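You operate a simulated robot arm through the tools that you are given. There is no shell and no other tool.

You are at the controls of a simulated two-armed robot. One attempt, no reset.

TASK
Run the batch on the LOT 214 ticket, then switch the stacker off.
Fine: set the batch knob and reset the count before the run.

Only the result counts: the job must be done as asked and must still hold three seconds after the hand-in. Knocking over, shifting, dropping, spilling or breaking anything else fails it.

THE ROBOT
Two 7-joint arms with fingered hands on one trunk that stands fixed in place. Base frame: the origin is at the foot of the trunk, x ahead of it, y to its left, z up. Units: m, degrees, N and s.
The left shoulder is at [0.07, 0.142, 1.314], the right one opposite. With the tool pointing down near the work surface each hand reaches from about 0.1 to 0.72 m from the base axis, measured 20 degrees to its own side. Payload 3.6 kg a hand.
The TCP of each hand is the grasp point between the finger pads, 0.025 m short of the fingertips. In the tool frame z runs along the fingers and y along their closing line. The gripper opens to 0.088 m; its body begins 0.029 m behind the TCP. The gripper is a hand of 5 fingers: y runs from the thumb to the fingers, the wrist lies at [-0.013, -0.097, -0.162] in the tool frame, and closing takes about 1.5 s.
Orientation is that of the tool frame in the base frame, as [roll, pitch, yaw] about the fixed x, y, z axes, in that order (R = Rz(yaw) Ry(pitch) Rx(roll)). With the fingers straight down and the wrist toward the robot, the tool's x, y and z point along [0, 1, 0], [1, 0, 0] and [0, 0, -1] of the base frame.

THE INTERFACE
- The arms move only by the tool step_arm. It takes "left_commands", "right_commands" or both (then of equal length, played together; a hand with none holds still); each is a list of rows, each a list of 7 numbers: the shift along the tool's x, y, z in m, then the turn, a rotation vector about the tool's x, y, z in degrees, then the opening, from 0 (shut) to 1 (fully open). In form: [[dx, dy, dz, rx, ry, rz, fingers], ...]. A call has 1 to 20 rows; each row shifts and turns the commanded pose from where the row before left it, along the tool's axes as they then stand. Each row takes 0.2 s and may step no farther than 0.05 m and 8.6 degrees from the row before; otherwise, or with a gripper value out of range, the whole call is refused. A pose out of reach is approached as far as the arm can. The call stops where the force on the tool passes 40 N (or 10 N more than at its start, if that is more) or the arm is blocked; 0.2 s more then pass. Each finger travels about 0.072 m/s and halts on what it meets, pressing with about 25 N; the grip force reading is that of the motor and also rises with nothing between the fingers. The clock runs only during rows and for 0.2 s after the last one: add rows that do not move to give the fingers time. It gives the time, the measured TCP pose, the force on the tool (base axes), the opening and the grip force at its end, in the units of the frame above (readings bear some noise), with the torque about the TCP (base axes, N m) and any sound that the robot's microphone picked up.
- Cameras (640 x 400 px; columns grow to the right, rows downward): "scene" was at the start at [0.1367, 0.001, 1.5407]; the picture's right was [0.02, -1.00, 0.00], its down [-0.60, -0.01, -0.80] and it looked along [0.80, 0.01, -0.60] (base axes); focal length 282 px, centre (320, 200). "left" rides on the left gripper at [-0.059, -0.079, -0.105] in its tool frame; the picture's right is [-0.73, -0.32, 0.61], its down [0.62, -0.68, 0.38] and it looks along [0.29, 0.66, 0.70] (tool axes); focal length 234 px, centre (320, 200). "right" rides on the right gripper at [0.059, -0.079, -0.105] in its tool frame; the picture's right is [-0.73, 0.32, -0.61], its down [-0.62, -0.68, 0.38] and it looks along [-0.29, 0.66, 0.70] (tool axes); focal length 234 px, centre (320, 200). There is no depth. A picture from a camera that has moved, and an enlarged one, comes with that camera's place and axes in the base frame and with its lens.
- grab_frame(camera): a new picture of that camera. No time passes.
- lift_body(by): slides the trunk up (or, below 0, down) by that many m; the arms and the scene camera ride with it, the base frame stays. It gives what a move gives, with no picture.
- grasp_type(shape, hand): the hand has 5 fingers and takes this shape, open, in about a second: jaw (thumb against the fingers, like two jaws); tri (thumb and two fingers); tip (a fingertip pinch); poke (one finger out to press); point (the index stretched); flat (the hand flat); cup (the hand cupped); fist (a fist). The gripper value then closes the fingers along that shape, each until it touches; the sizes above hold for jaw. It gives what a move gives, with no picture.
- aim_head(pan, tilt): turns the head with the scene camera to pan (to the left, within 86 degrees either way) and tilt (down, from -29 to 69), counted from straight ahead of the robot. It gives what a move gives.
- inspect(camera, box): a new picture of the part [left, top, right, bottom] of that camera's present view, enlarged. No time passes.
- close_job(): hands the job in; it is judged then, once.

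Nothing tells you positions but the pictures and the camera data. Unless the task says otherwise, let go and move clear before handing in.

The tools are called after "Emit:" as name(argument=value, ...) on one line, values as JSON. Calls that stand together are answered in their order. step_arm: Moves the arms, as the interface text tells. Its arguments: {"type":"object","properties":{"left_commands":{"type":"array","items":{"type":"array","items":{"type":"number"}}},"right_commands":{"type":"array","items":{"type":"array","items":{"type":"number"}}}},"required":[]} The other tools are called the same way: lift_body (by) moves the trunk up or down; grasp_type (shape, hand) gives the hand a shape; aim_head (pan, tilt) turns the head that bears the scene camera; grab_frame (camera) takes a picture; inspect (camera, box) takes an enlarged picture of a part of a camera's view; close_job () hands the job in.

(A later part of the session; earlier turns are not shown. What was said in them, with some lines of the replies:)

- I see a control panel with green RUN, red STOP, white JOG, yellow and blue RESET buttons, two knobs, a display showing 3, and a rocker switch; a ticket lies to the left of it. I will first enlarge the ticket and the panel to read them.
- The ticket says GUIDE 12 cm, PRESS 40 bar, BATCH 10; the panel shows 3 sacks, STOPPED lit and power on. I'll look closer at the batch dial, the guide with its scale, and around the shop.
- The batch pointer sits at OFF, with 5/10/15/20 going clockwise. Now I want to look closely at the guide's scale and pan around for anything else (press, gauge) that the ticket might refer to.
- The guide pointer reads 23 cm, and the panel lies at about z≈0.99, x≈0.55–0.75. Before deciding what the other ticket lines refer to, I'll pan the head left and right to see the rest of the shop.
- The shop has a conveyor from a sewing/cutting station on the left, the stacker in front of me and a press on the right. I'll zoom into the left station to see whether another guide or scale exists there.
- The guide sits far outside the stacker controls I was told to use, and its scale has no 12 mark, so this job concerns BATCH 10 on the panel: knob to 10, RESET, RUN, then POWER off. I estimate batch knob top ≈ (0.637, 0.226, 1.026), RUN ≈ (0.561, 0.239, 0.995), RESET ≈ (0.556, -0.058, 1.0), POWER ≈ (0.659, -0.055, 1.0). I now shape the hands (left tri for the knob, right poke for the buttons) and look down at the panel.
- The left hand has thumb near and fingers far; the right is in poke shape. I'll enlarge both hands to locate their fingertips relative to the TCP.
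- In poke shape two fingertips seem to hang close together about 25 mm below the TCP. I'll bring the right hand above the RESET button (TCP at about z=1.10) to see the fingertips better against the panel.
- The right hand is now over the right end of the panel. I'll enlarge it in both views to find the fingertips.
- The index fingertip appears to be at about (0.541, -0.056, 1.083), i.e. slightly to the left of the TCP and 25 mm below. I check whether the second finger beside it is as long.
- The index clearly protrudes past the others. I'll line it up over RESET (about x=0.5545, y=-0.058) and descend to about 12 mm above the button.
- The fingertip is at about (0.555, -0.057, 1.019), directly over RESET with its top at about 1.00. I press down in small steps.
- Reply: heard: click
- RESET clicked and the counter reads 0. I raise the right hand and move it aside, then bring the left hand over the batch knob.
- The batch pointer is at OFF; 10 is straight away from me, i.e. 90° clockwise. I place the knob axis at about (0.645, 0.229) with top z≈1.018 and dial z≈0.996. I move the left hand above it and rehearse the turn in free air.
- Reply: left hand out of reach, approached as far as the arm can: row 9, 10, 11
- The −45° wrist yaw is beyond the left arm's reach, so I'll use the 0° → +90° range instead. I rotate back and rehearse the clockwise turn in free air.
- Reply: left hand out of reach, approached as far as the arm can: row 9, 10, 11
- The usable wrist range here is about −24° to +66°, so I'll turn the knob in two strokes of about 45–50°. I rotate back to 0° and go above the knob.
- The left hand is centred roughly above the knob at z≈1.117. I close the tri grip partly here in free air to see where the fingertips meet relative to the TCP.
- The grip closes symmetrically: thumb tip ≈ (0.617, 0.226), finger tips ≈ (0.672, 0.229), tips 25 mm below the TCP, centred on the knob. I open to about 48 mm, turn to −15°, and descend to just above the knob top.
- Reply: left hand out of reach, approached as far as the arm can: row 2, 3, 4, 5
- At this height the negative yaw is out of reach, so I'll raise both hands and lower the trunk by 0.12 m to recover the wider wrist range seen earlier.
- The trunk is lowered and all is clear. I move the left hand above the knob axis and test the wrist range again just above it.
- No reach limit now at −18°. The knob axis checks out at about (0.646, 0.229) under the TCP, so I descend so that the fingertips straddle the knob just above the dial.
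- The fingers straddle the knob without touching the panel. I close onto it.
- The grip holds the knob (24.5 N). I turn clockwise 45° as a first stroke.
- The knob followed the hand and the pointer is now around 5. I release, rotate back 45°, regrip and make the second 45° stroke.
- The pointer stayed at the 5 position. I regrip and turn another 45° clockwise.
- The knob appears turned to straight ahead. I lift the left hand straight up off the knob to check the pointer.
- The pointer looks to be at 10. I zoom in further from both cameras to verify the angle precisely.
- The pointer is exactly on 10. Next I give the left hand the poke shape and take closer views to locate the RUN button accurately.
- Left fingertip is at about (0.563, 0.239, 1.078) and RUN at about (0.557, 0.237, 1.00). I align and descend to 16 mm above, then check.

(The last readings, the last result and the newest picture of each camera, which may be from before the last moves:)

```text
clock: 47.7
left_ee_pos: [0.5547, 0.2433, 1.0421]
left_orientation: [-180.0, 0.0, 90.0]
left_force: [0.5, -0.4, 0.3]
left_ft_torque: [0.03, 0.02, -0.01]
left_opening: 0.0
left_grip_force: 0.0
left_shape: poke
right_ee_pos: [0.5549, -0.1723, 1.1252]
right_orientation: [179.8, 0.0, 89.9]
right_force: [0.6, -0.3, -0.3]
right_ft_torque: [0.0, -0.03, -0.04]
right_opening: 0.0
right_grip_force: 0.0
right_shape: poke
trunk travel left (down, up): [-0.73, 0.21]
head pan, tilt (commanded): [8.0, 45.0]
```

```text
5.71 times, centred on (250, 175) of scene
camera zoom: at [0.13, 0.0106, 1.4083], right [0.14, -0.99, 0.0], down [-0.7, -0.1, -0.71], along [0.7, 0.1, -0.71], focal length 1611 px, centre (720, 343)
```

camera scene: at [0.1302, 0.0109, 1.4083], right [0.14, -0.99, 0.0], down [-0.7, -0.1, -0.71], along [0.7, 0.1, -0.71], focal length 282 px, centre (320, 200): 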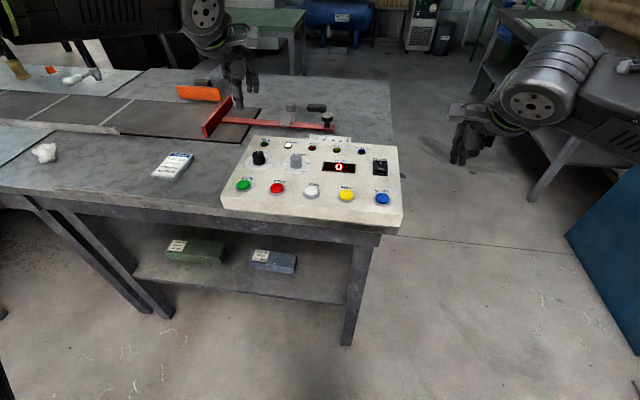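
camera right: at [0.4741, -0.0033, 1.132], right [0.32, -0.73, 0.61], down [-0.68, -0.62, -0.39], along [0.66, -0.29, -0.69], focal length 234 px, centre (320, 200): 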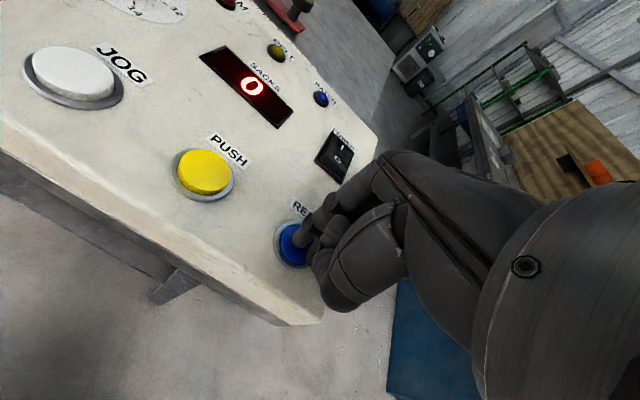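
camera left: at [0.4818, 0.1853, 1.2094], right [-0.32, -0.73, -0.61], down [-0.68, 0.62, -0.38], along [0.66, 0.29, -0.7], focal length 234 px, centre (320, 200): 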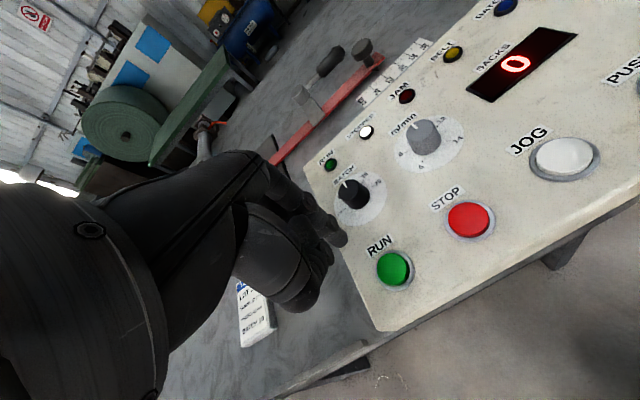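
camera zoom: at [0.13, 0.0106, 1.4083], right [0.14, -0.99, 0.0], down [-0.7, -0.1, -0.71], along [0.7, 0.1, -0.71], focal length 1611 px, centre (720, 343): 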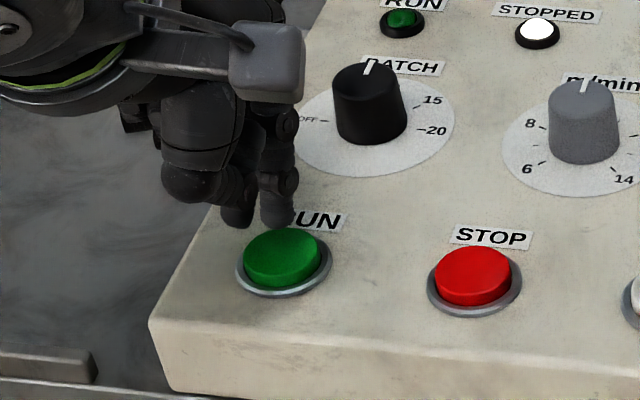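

The fingertip is directly over RUN. I press it in small steps.

Emit:
step_arm(left_commands=[[0.001, 0, 0.006, 0, 0, 0, 1], [0, 0, 0.006, 0, 0, 0, 1], [0, 0, 0.004, 0, 0, 0, 1], [0, 0, 0.003, 0, 0, 0, 1]])

Emit:
grab_frame(camera="scene")

```text
clock: 48.7
left_ee_pos: [0.5562, 0.2432, 1.0246]
left_orientation: [179.9, -0.1, 90.0]
left_force: [2.4, 1.8, 9.8]
left_ft_torque: [0.11, -0.07, -0.01]
left_opening: 0.0
left_grip_force: 0.1
left_shape: poke
right_ee_pos: [0.5555, -0.1726, 1.1264]
right_orientation: [179.9, -0.1, 89.9]
right_force: [0.0, 0.5, 0.9]
right_ft_torque: [0.0, -0.03, 0.0]
right_opening: 0.0
right_grip_force: 0.0
right_shape: poke
trunk travel left (down, up): [-0.73, 0.21]
head pan, tilt (commanded): [8.0, 45.0]
heard: click
```

```text
taken
camera scene: at [0.1289, 0.0102, 1.4086], right [0.14, -0.99, 0.0], down [-0.7, -0.1, -0.71], along [0.7, 0.1, -0.71], focal length 282 px, centre (320, 200)
```

scene: 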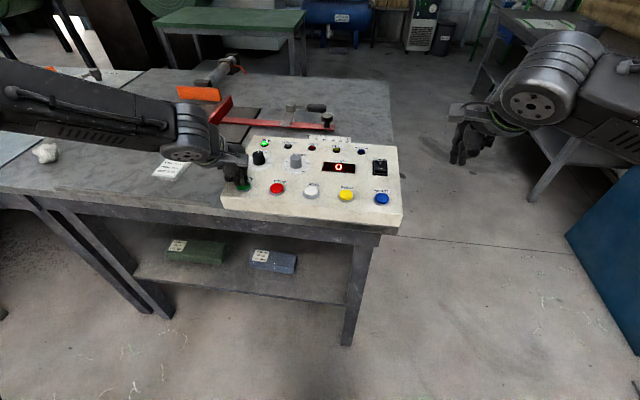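

RUN clicked and the RUN lamp is lit. I raise the left hand off the button and watch the count and lamps.

Emit:
step_arm(left_commands=[[0, 0, -0.015, 0, 0, 0, 1], [0, 0, -0.03, 0, 0, 0, 1], [0, 0, -0.04, 0, 0, 0, 1], [0, -0.02, -0.04, 0, 0, 0, 1], [0, -0.03, -0.03, 0, 0, 0, 1], [0, -0.03, 0, 0, 0, 0, 1], [0, 0, 0, 0, 0, 0, 1]])

Emit:
grab_frame(camera="scene")

Emit:
inspect(camera="scene", box=[220, 125, 400, 215])

```text
clock: 50.3
left_ee_pos: [0.4768, 0.2429, 1.1777]
left_orientation: [179.9, -0.1, 90.0]
left_force: [0.5, 0.1, 0.3]
left_ft_torque: [0.0, 0.01, -0.03]
left_opening: 0.0
left_grip_force: 0.1
left_shape: poke
right_ee_pos: [0.5566, -0.1735, 1.1247]
right_orientation: [-180.0, -0.1, 89.9]
right_force: [0.1, 0.1, -1.3]
right_ft_torque: [0.01, 0.01, -0.01]
right_opening: 0.0
right_grip_force: 0.1
right_shape: poke
trunk travel left (down, up): [-0.73, 0.21]
head pan, tilt (commanded): [8.0, 45.0]
```

```text
taken
camera scene: at [0.1309, 0.0105, 1.4082], right [0.14, -0.99, 0.0], down [-0.7, -0.1, -0.71], along [0.7, 0.1, -0.71], focal length 282 px, centre (320, 200)
```

scene: 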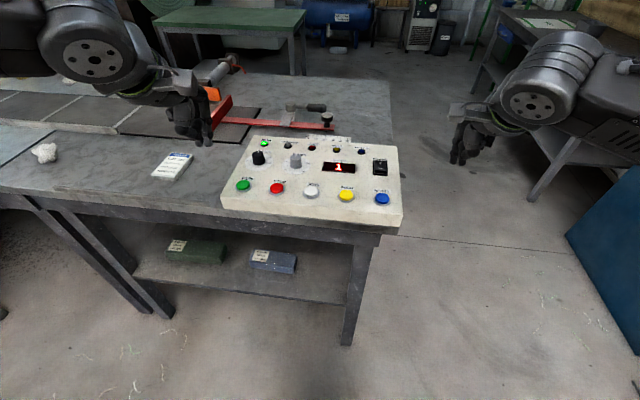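

```text
3.56 times, centred on (310, 170) of scene
camera zoom: at [0.1309, 0.0105, 1.4082], right [0.14, -0.99, 0.0], down [-0.7, -0.1, -0.71], along [0.7, 0.1, -0.71], focal length 1003 px, centre (356, 307)
```

zoom: 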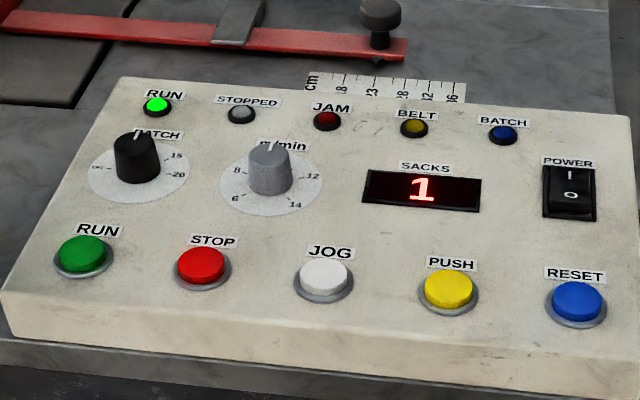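

The run has begun, with the count at 1 and the RUN lamp lit. I wait with still rows while watching the counter.

Emit:
step_arm(left_commands=[[0, 0, 0, 0, 0, 0, 1], [0, 0, 0, 0, 0, 0, 1], [0, 0, 0, 0, 0, 0, 1], [0, 0, 0, 0, 0, 0, 1], [0, 0, 0, 0, 0, 0, 1], [0, 0, 0, 0, 0, 0, 1], [0, 0, 0, 0, 0, 0, 1], [0, 0, 0, 0, 0, 0, 1], [0, 0, 0, 0, 0, 0, 1], [0, 0, 0, 0, 0, 0, 1], [0, 0, 0, 0, 0, 0, 1], [0, 0, 0, 0, 0, 0, 1], [0, 0, 0, 0, 0, 0, 1], [0, 0, 0, 0, 0, 0, 1], [0, 0, 0, 0, 0, 0, 1]])

Emit:
grab_frame(camera="scene")

Emit:
inspect(camera="scene", box=[220, 125, 400, 215])

```text
clock: 53.5
left_ee_pos: [0.4769, 0.2436, 1.1772]
left_orientation: [-180.0, 0.0, 90.0]
left_force: [-0.5, 0.4, 0.4]
left_ft_torque: [0.01, -0.04, 0.02]
left_opening: 0.0
left_grip_force: 0.0
left_shape: poke
right_ee_pos: [0.5574, -0.1725, 1.1256]
right_orientation: [179.8, -0.1, 89.9]
right_force: [0.7, -0.1, -0.9]
right_ft_torque: [-0.01, 0.0, -0.05]
right_opening: 0.0001
right_grip_force: 0.0
right_shape: poke
trunk travel left (down, up): [-0.73, 0.21]
head pan, tilt (commanded): [8.0, 45.0]
```

```text
taken
camera scene: at [0.13, 0.0106, 1.4083], right [0.14, -0.99, 0.0], down [-0.7, -0.1, -0.71], along [0.7, 0.1, -0.71], focal length 282 px, centre (320, 200)
```

scene: 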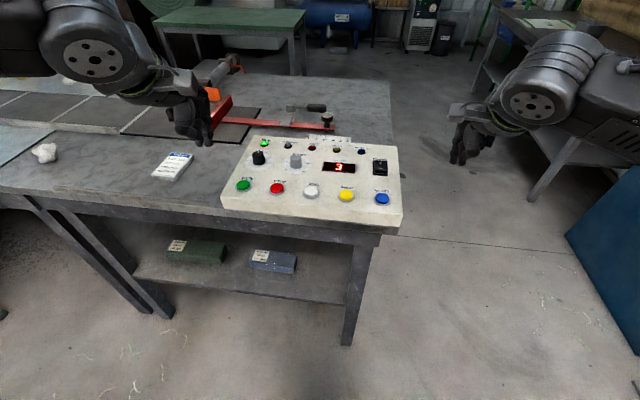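

```text
3.56 times, centred on (310, 170) of scene
camera zoom: at [0.13, 0.0106, 1.4083], right [0.14, -0.99, 0.0], down [-0.7, -0.1, -0.71], along [0.7, 0.1, -0.71], focal length 1003 px, centre (356, 307)
```

zoom: 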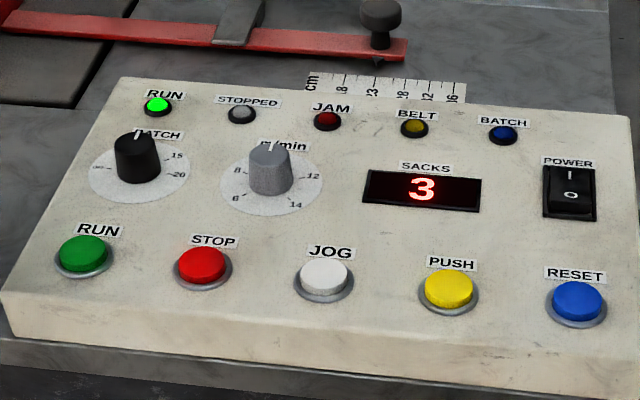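

The count rises roughly every 1.5 s (3 now) with no jam. I keep waiting, and look closer at the power rocker meanwhile.

Emit:
inspect(camera="scene", box=[365, 150, 400, 185])

Emit:
step_arm(left_commands=[[0, 0, 0, 0, 0, 0, 1], [0, 0, 0, 0, 0, 0, 1], [0, 0, 0, 0, 0, 0, 1], [0, 0, 0, 0, 0, 0, 1], [0, 0, 0, 0, 0, 0, 1], [0, 0, 0, 0, 0, 0, 1], [0, 0, 0, 0, 0, 0, 1], [0, 0, 0, 0, 0, 0, 1], [0, 0, 0, 0, 0, 0, 1], [0, 0, 0, 0, 0, 0, 1], [0, 0, 0, 0, 0, 0, 1], [0, 0, 0, 0, 0, 0, 1], [0, 0, 0, 0, 0, 0, 1], [0, 0, 0, 0, 0, 0, 1], [0, 0, 0, 0, 0, 0, 1], [0, 0, 0, 0, 0, 0, 1], [0, 0, 0, 0, 0, 0, 1], [0, 0, 0, 0, 0, 0, 1], [0, 0, 0, 0, 0, 0, 1], [0, 0, 0, 0, 0, 0, 1]])

Emit:
inspect(camera="scene", box=[160, 60, 400, 215])

```text
11.43 times, centred on (382, 168) of scene
camera zoom: at [0.13, 0.0106, 1.4083], right [0.14, -0.99, 0.0], down [-0.7, -0.1, -0.71], along [0.7, 0.1, -0.71], focal length 3222 px, centre (-394, 571)
```

zoom: 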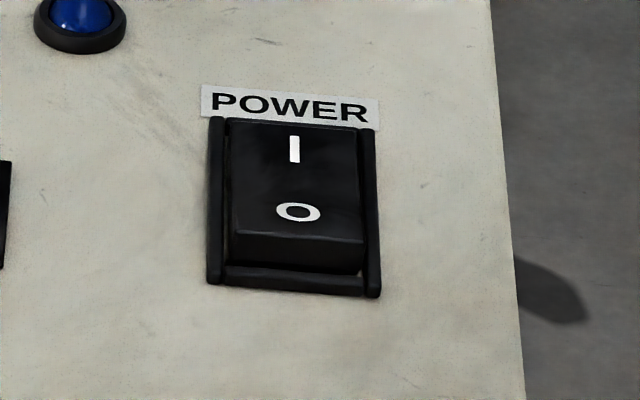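

```text
clock: 57.7
left_ee_pos: [0.477, 0.2444, 1.1777]
left_orientation: [-180.0, -0.1, 90.0]
left_force: [1.0, 0.8, 0.7]
left_ft_torque: [0.01, -0.02, -0.01]
left_opening: 0.0
left_grip_force: 0.0
left_shape: poke
right_ee_pos: [0.5562, -0.1733, 1.1262]
right_orientation: [179.9, 0.0, 89.9]
right_force: [0.8, -0.4, -0.1]
right_ft_torque: [-0.03, -0.03, 0.01]
right_opening: 0.0
right_grip_force: 0.0
right_shape: poke
trunk travel left (down, up): [-0.73, 0.21]
head pan, tilt (commanded): [8.0, 45.0]
```

```text
2.58 times, centred on (280, 138) of scene
camera zoom: at [0.1301, 0.0106, 1.4083], right [0.14, -0.99, 0.0], down [-0.7, -0.1, -0.71], along [0.7, 0.1, -0.71], focal length 728 px, centre (423, 361)
```

zoom: 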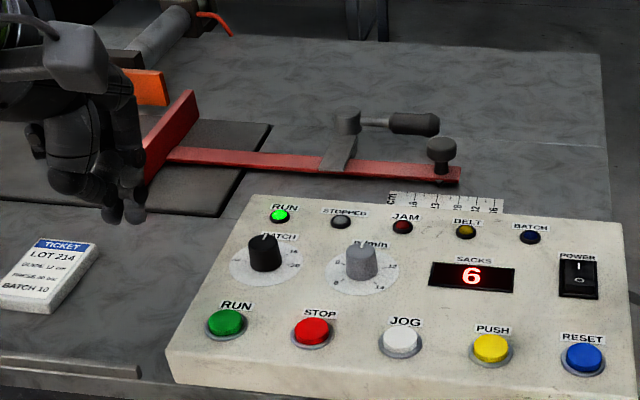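

The count is 6. The rocker's near half (O) is the raised one at about (0.647, -0.056), so that is where to press. While waiting I bring the right index over it at a safe height.

Emit:
step_arm(right_commands=[[0.028, 0.0228, 0, 0, 0, 0, 1], [0.028, 0.0228, 0, 0, 0, 0, 1], [0.028, 0.0228, 0.01, 0, 0, 0, 1], [0.028, 0.0228, 0.02, 0, 0, 0, 1], [0, 0, 0, 0, 0, 0, 1]])

Emit:
grab_frame(camera="scene")

Emit:
inspect(camera="scene", box=[320, 100, 420, 200])

Emit:
inspect(camera="right", box=[200, 120, 400, 320])

```text
clock: 58.9
left_ee_pos: [0.4759, 0.2433, 1.1779]
left_orientation: [179.9, 0.0, 90.0]
left_force: [0.4, 0.1, -0.2]
left_ft_torque: [0.03, -0.02, 0.01]
left_opening: 0.0
left_grip_force: 0.1
left_shape: poke
right_ee_pos: [0.6463, -0.0589, 1.0948]
right_orientation: [179.9, -0.2, 89.9]
right_force: [-0.7, -0.3, 0.0]
right_ft_torque: [0.01, 0.01, -0.03]
right_opening: 0.0001
right_grip_force: 0.0
right_shape: poke
trunk travel left (down, up): [-0.73, 0.21]
head pan, tilt (commanded): [8.0, 45.0]
```

```text
taken
camera scene: at [0.1292, 0.0099, 1.4084], right [0.14, -0.99, 0.0], down [-0.7, -0.1, -0.71], along [0.7, 0.1, -0.71], focal length 282 px, centre (320, 200)
```

scene: 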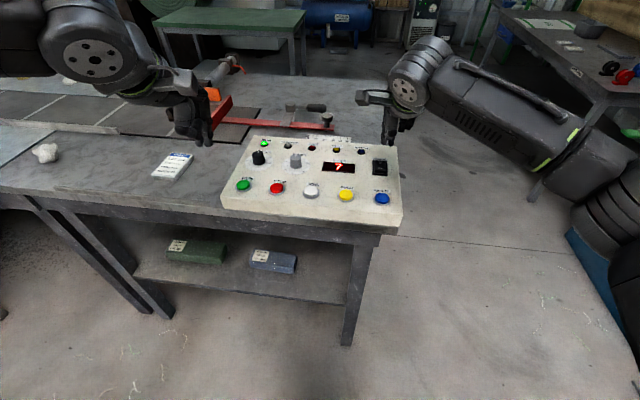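

```text
4.00 times, centred on (370, 150) of scene
camera zoom: at [0.1292, 0.0099, 1.4084], right [0.14, -0.99, 0.0], down [-0.7, -0.1, -0.71], along [0.7, 0.1, -0.71], focal length 1128 px, centre (120, 400)
```

zoom: 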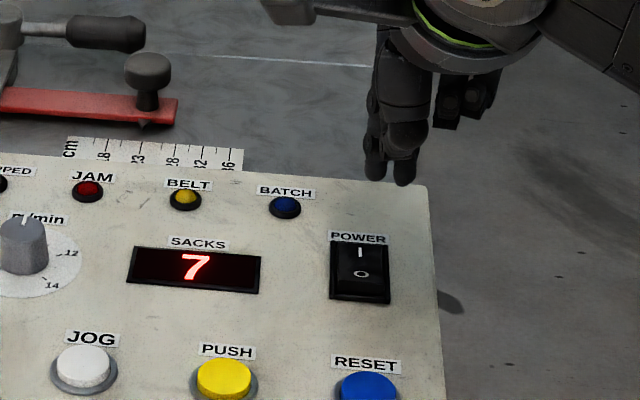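

```text
2.00 times, centred on (300, 220) of right
camera zoom: at [0.5669, -0.0006, 1.1993], right [0.32, -0.73, 0.61], down [-0.68, -0.62, -0.39], along [0.66, -0.29, -0.7], focal length 468 px, centre (360, 160)
```

zoom: 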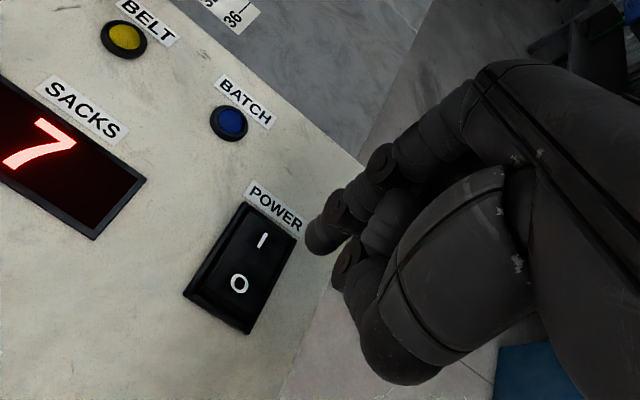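

Count is 7, with the right fingertip at about (0.646, -0.052, 1.07) over the O half. I keep waiting for the batch to finish.

Emit:
step_arm(right_commands=[[-0.003, 0, 0, 0, 0, 0, 1], [0, 0, 0, 0, 0, 0, 1], [0, 0, 0, 0, 0, 0, 1], [0, 0, 0, 0, 0, 0, 1], [0, 0, 0, 0, 0, 0, 1], [0, 0, 0, 0, 0, 0, 1], [0, 0, 0, 0, 0, 0, 1], [0, 0, 0, 0, 0, 0, 1], [0, 0, 0, 0, 0, 0, 1], [0, 0, 0, 0, 0, 0, 1], [0, 0, 0, 0, 0, 0, 1], [0, 0, 0, 0, 0, 0, 1], [0, 0, 0, 0, 0, 0, 1], [0, 0, 0, 0, 0, 0, 1], [0, 0, 0, 0, 0, 0, 1], [0, 0, 0, 0, 0, 0, 1], [0, 0, 0, 0, 0, 0, 1], [0, 0, 0, 0, 0, 0, 1], [0, 0, 0, 0, 0, 0, 1], [0, 0, 0, 0, 0, 0, 1]])

Emit:
inspect(camera="scene", box=[160, 60, 400, 215])

```text
clock: 63.1
left_ee_pos: [0.4773, 0.2443, 1.1771]
left_orientation: [-179.9, 0.0, 90.1]
left_force: [-0.4, -0.1, 0.9]
left_ft_torque: [-0.07, 0.0, 0.0]
left_opening: 0.0
left_grip_force: 0.0
left_shape: poke
right_ee_pos: [0.6462, -0.0616, 1.0944]
right_orientation: [-180.0, -0.1, 89.8]
right_force: [0.5, 0.5, 0.1]
right_ft_torque: [0.01, 0.01, 0.02]
right_opening: 0.0
right_grip_force: 0.0
right_shape: poke
trunk travel left (down, up): [-0.73, 0.21]
head pan, tilt (commanded): [8.0, 45.0]
```

```text
2.58 times, centred on (280, 138) of scene
camera zoom: at [0.1301, 0.0107, 1.4083], right [0.14, -0.99, 0.0], down [-0.7, -0.1, -0.71], along [0.7, 0.1, -0.71], focal length 728 px, centre (423, 361)
```

zoom: 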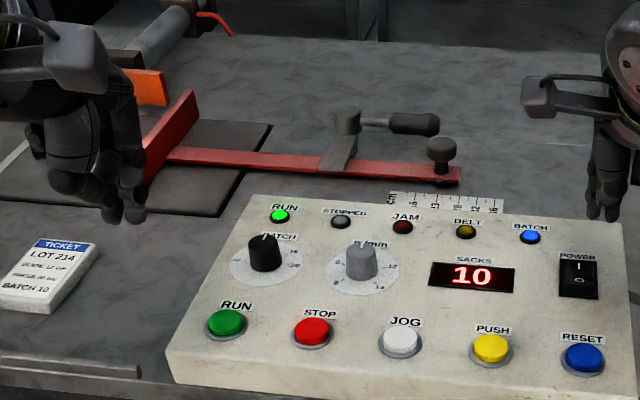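

The count is 10 and the BATCH lamp is lit, while RUN is still lit. I wait a brief moment to see whether it stops by itself.

Emit:
step_arm(right_commands=[[0, 0, 0, 0, 0, 0, 1], [0, 0, 0, 0, 0, 0, 1]])

Emit:
inspect(camera="scene", box=[160, 60, 400, 215])

Emit:
grab_frame(camera="scene")

Emit:
grab_frame(camera="left")

```text
clock: 63.7
left_ee_pos: [0.4771, 0.244, 1.177]
left_orientation: [-180.0, 0.0, 90.0]
left_force: [-0.2, 0.3, -0.8]
left_ft_torque: [-0.02, 0.0, 0.0]
left_opening: 0.0
left_grip_force: 0.1
left_shape: poke
right_ee_pos: [0.648, -0.0621, 1.0943]
right_orientation: [180.0, -0.1, 89.9]
right_force: [0.1, -0.4, -0.6]
right_ft_torque: [0.04, 0.01, 0.01]
right_opening: 0.0
right_grip_force: 0.1
right_shape: poke
trunk travel left (down, up): [-0.73, 0.21]
head pan, tilt (commanded): [8.0, 45.0]
```

```text
2.58 times, centred on (280, 138) of scene
camera zoom: at [0.1301, 0.0107, 1.4083], right [0.14, -0.99, 0.0], down [-0.7, -0.1, -0.71], along [0.7, 0.1, -0.71], focal length 728 px, centre (423, 361)
```

zoom: 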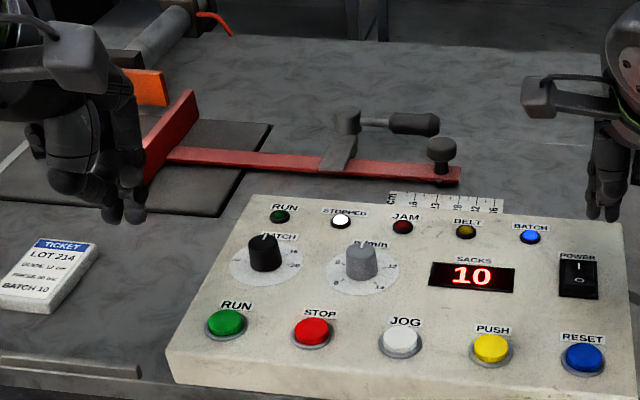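

```text
taken
camera scene: at [0.1301, 0.0107, 1.4083], right [0.14, -0.99, 0.0], down [-0.7, -0.1, -0.71], along [0.7, 0.1, -0.71], focal length 282 px, centre (320, 200)
```

scene: 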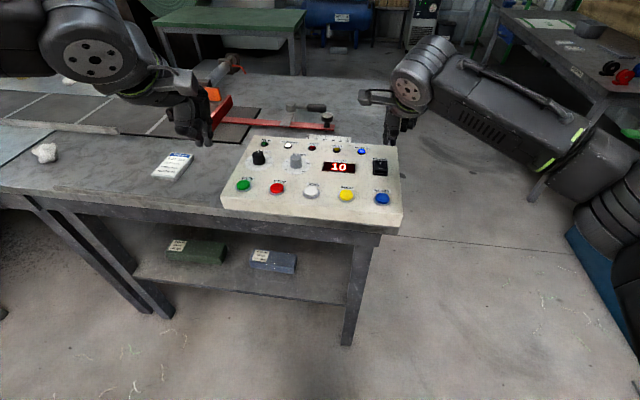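

```text
taken
camera left: at [0.3983, 0.1849, 1.2828], right [-0.32, -0.73, -0.61], down [-0.68, 0.62, -0.38], along [0.66, 0.29, -0.7], focal length 234 px, centre (320, 200)
```

left: 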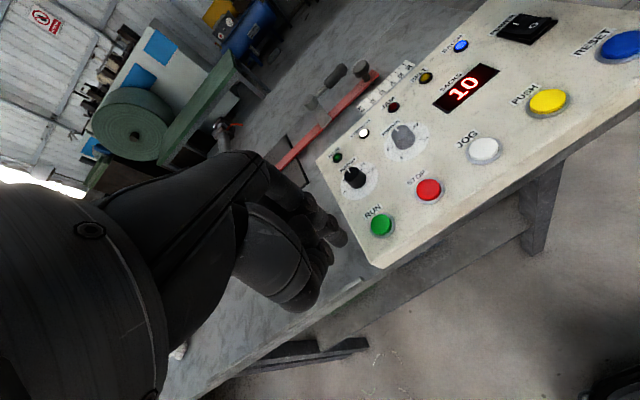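

The batch finished: STOPPED and BATCH are lit with the count at 10. Now I lower the right fingertip over the O half of the rocker.

Emit:
step_arm(right_commands=[[0, 0, 0.02, 0, 0, 0, 1], [0, 0, 0.02, 0, 0, 0, 1], [0, 0, 0.01, 0, 0, 0, 1], [0, 0, 0, 0, 0, 0, 1]])

Emit:
inspect(camera="right", box=[240, 150, 360, 270])

Emit:
inspect(camera="scene", box=[355, 130, 415, 190])

```text
clock: 64.7
left_ee_pos: [0.4774, 0.2441, 1.1785]
left_orientation: [-180.0, 0.0, 90.1]
left_force: [-0.1, -0.5, -0.5]
left_ft_torque: [0.0, 0.0, 0.01]
left_opening: 0.0
left_grip_force: 0.1
left_shape: poke
right_ee_pos: [0.6474, -0.0627, 1.0443]
right_orientation: [179.9, -0.1, 89.8]
right_force: [0.4, -0.2, 0.0]
right_ft_torque: [0.0, 0.01, -0.02]
right_opening: 0.0001
right_grip_force: 0.0
right_shape: poke
trunk travel left (down, up): [-0.73, 0.21]
head pan, tilt (commanded): [8.0, 45.0]
```

```text
3.33 times, centred on (300, 210) of right
camera zoom: at [0.5668, -0.0047, 1.1507], right [0.32, -0.73, 0.61], down [-0.68, -0.62, -0.38], along [0.66, -0.29, -0.7], focal length 781 px, centre (387, 167)
```

zoom: 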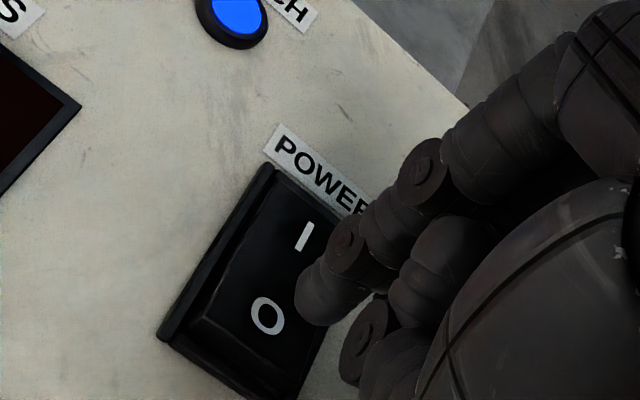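

```text
6.67 times, centred on (385, 160) of scene
camera zoom: at [0.1301, 0.0107, 1.4083], right [0.14, -0.99, 0.0], down [-0.7, -0.1, -0.71], along [0.7, 0.1, -0.71], focal length 1880 px, centre (-113, 467)
```

zoom: 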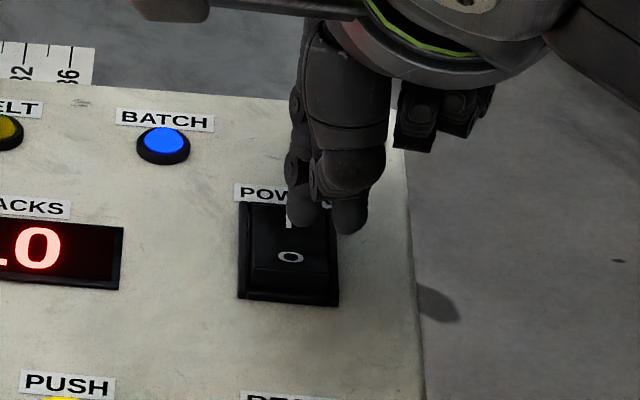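

The fingertip is over the O half, about 13 mm above it. I press down in small steps.

Emit:
step_arm(right_commands=[[0.002, -0.001, 0.006, 0, 0, 0, 1], [0, 0, 0.005, 0, 0, 0, 1], [0, 0, 0.004, 0, 0, 0, 1], [0, 0, 0.003, 0, 0, 0, 1]])

Emit:
inspect(camera="scene", box=[220, 125, 400, 215])

Emit:
inspect(camera="right", box=[240, 150, 360, 270])

```text
clock: 65.7
left_ee_pos: [0.4755, 0.2439, 1.1775]
left_orientation: [-180.0, 0.0, 90.0]
left_force: [-0.2, -0.6, -0.5]
left_ft_torque: [-0.03, 0.02, 0.0]
left_opening: 0.0
left_grip_force: 0.2
left_shape: poke
right_ee_pos: [0.6452, -0.0602, 1.0296]
right_orientation: [179.8, 0.0, 89.9]
right_force: [0.6, 0.1, 2.6]
right_ft_torque: [0.01, 0.01, 0.01]
right_opening: 0.0
right_grip_force: 0.1
right_shape: poke
trunk travel left (down, up): [-0.73, 0.21]
head pan, tilt (commanded): [8.0, 45.0]
```

```text
3.56 times, centred on (310, 170) of scene
camera zoom: at [0.1295, 0.0107, 1.4084], right [0.14, -0.99, 0.0], down [-0.7, -0.1, -0.71], along [0.7, 0.1, -0.71], focal length 1003 px, centre (356, 307)
```

zoom: 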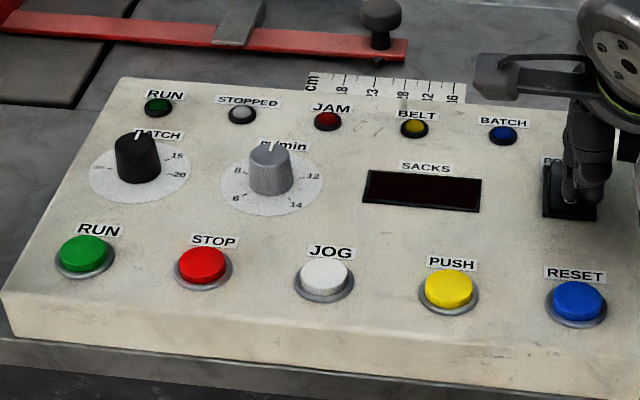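

```text
3.33 times, centred on (300, 210) of right
camera zoom: at [0.5654, -0.0025, 1.1338], right [0.32, -0.73, 0.61], down [-0.68, -0.62, -0.39], along [0.66, -0.29, -0.69], focal length 781 px, centre (387, 167)
```

zoom: 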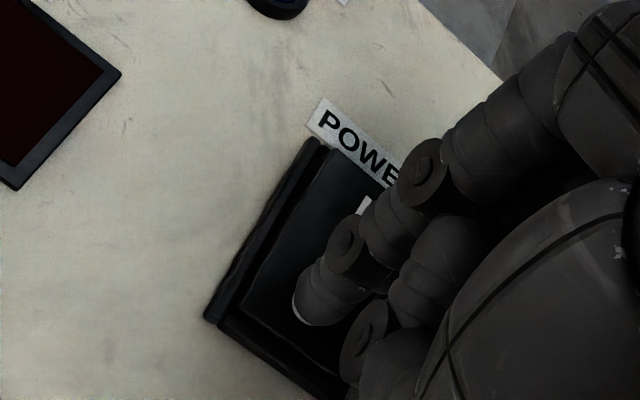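

The display and all lamps went dark. I press 3 mm further to make sure the rocker is fully over, then lift off.

Emit:
step_arm(right_commands=[[0, 0, 0.002, 0, 0, 0, 1], [0, 0, 0.001, 0, 0, 0, 1], [0, 0, 0, 0, 0, 0, 1]])

Emit:
step_arm(right_commands=[[0, 0, -0.015, 0, 0, 0, 1], [0, 0, -0.03, 0, 0, 0, 1], [0, 0, -0.04, 0, 0, 0, 1], [-0.035, -0.02, -0.02, 0, 0, 0, 1], [-0.04, -0.02, 0, 0, 0, 0, 1], [-0.04, -0.02, 0, 0, 0, 0, 1], [0, 0, 0, 0, 0, 0, 1]])

Emit:
grab_frame(camera="scene")

Emit:
inspect(camera="scene", box=[220, 125, 400, 215])

Emit:
inspect(camera="scene", box=[365, 150, 400, 185])

```text
clock: 66.5
left_ee_pos: [0.4739, 0.2435, 1.1791]
left_orientation: [179.8, 0.0, 90.0]
left_force: [-0.1, 0.6, -0.2]
left_ft_torque: [-0.01, -0.01, -0.01]
left_opening: 0.0002
left_grip_force: 0.1
left_shape: poke
right_ee_pos: [0.6434, -0.0624, 1.0286]
right_orientation: [179.6, -0.1, 89.9]
right_force: [4.8, -3.2, 26.2]
right_ft_torque: [0.07, -0.22, 0.0]
right_opening: 0.0
right_grip_force: 0.2
right_shape: poke
trunk travel left (down, up): [-0.73, 0.21]
head pan, tilt (commanded): [8.0, 45.0]
```

```text
clock: 68.1
left_ee_pos: [0.4768, 0.2452, 1.1765]
left_orientation: [-179.9, -0.1, 90.0]
left_force: [-0.6, 0.3, -1.1]
left_ft_torque: [0.02, -0.05, 0.02]
left_opening: 0.0
left_grip_force: 0.2
left_shape: poke
right_ee_pos: [0.5876, -0.1736, 1.1298]
right_orientation: [180.0, 0.0, 89.8]
right_force: [0.3, -0.6, 0.2]
right_ft_torque: [0.0, 0.02, 0.02]
right_opening: 0.0
right_grip_force: 0.1
right_shape: poke
trunk travel left (down, up): [-0.73, 0.21]
head pan, tilt (commanded): [8.0, 45.0]
```

```text
taken
camera scene: at [0.1306, 0.0114, 1.4082], right [0.14, -0.99, 0.0], down [-0.7, -0.1, -0.71], along [0.7, 0.1, -0.71], focal length 282 px, centre (320, 200)
```

scene: 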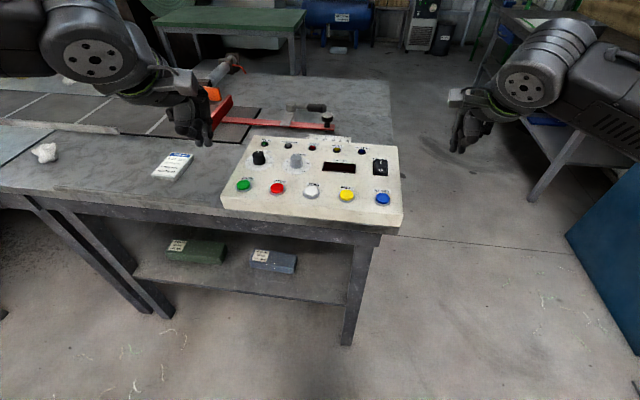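

```text
3.56 times, centred on (310, 170) of scene
camera zoom: at [0.1306, 0.0114, 1.4082], right [0.14, -0.99, 0.0], down [-0.7, -0.1, -0.71], along [0.7, 0.1, -0.71], focal length 1003 px, centre (356, 307)
```

zoom: 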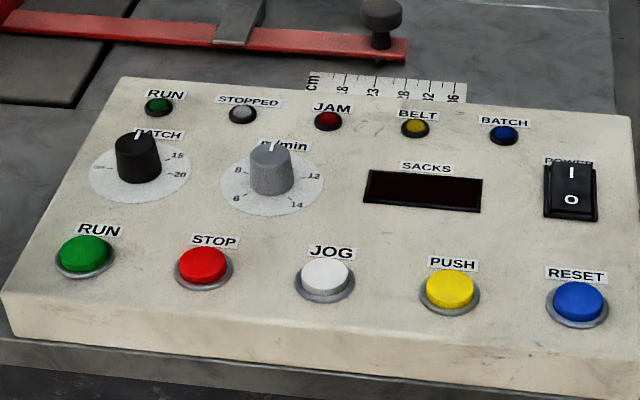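

```text
11.43 times, centred on (382, 168) of scene
camera zoom: at [0.1306, 0.0114, 1.4082], right [0.14, -0.99, 0.0], down [-0.7, -0.1, -0.71], along [0.7, 0.1, -0.71], focal length 3222 px, centre (-394, 571)
```

zoom: 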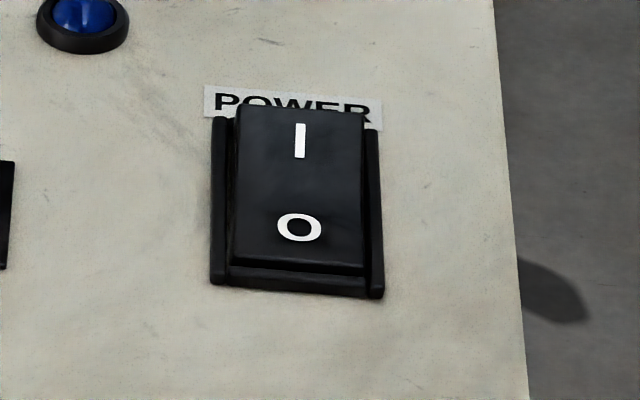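

The rocker has latched on O, and the display and lamps are dark. The batch ran to 10 with no jam, the ticket and guide look unmoved, and both hands are clear, so I hand the job in.

Emit:
close_job()

```text
The job is handed in.
```

The LOT 214 batch is done: the stacker ran 10 sacks with no jam, stopped by itself, and is now switched off.

- **Before the run:** I set the batch knob to 10, as on the ticket, and reset the count from 3 to 0.
- **The run:** The count went from 0 to 10, then the BATCH and STOPPED lamps lit.
- **After the run:** I pressed the power switch to O. It stayed there, and the display and all lamps are dark.

I did not touch the guide. The ticket also lists GUIDE 12 cm and PRESS 40 bar, but your instructions named only the batch knob and the count. The guide still reads 23 cm; its marked scale runs only from about 16 to 36 cm. I took the press line to be for another machine. If you wanted the guide moved for this lot, that part was not done.

Both hands were clear of the panel at hand-in, and the last pictures showed nothing else moved. The job was accepted without a result shown, so I don't yet know how it was judged.
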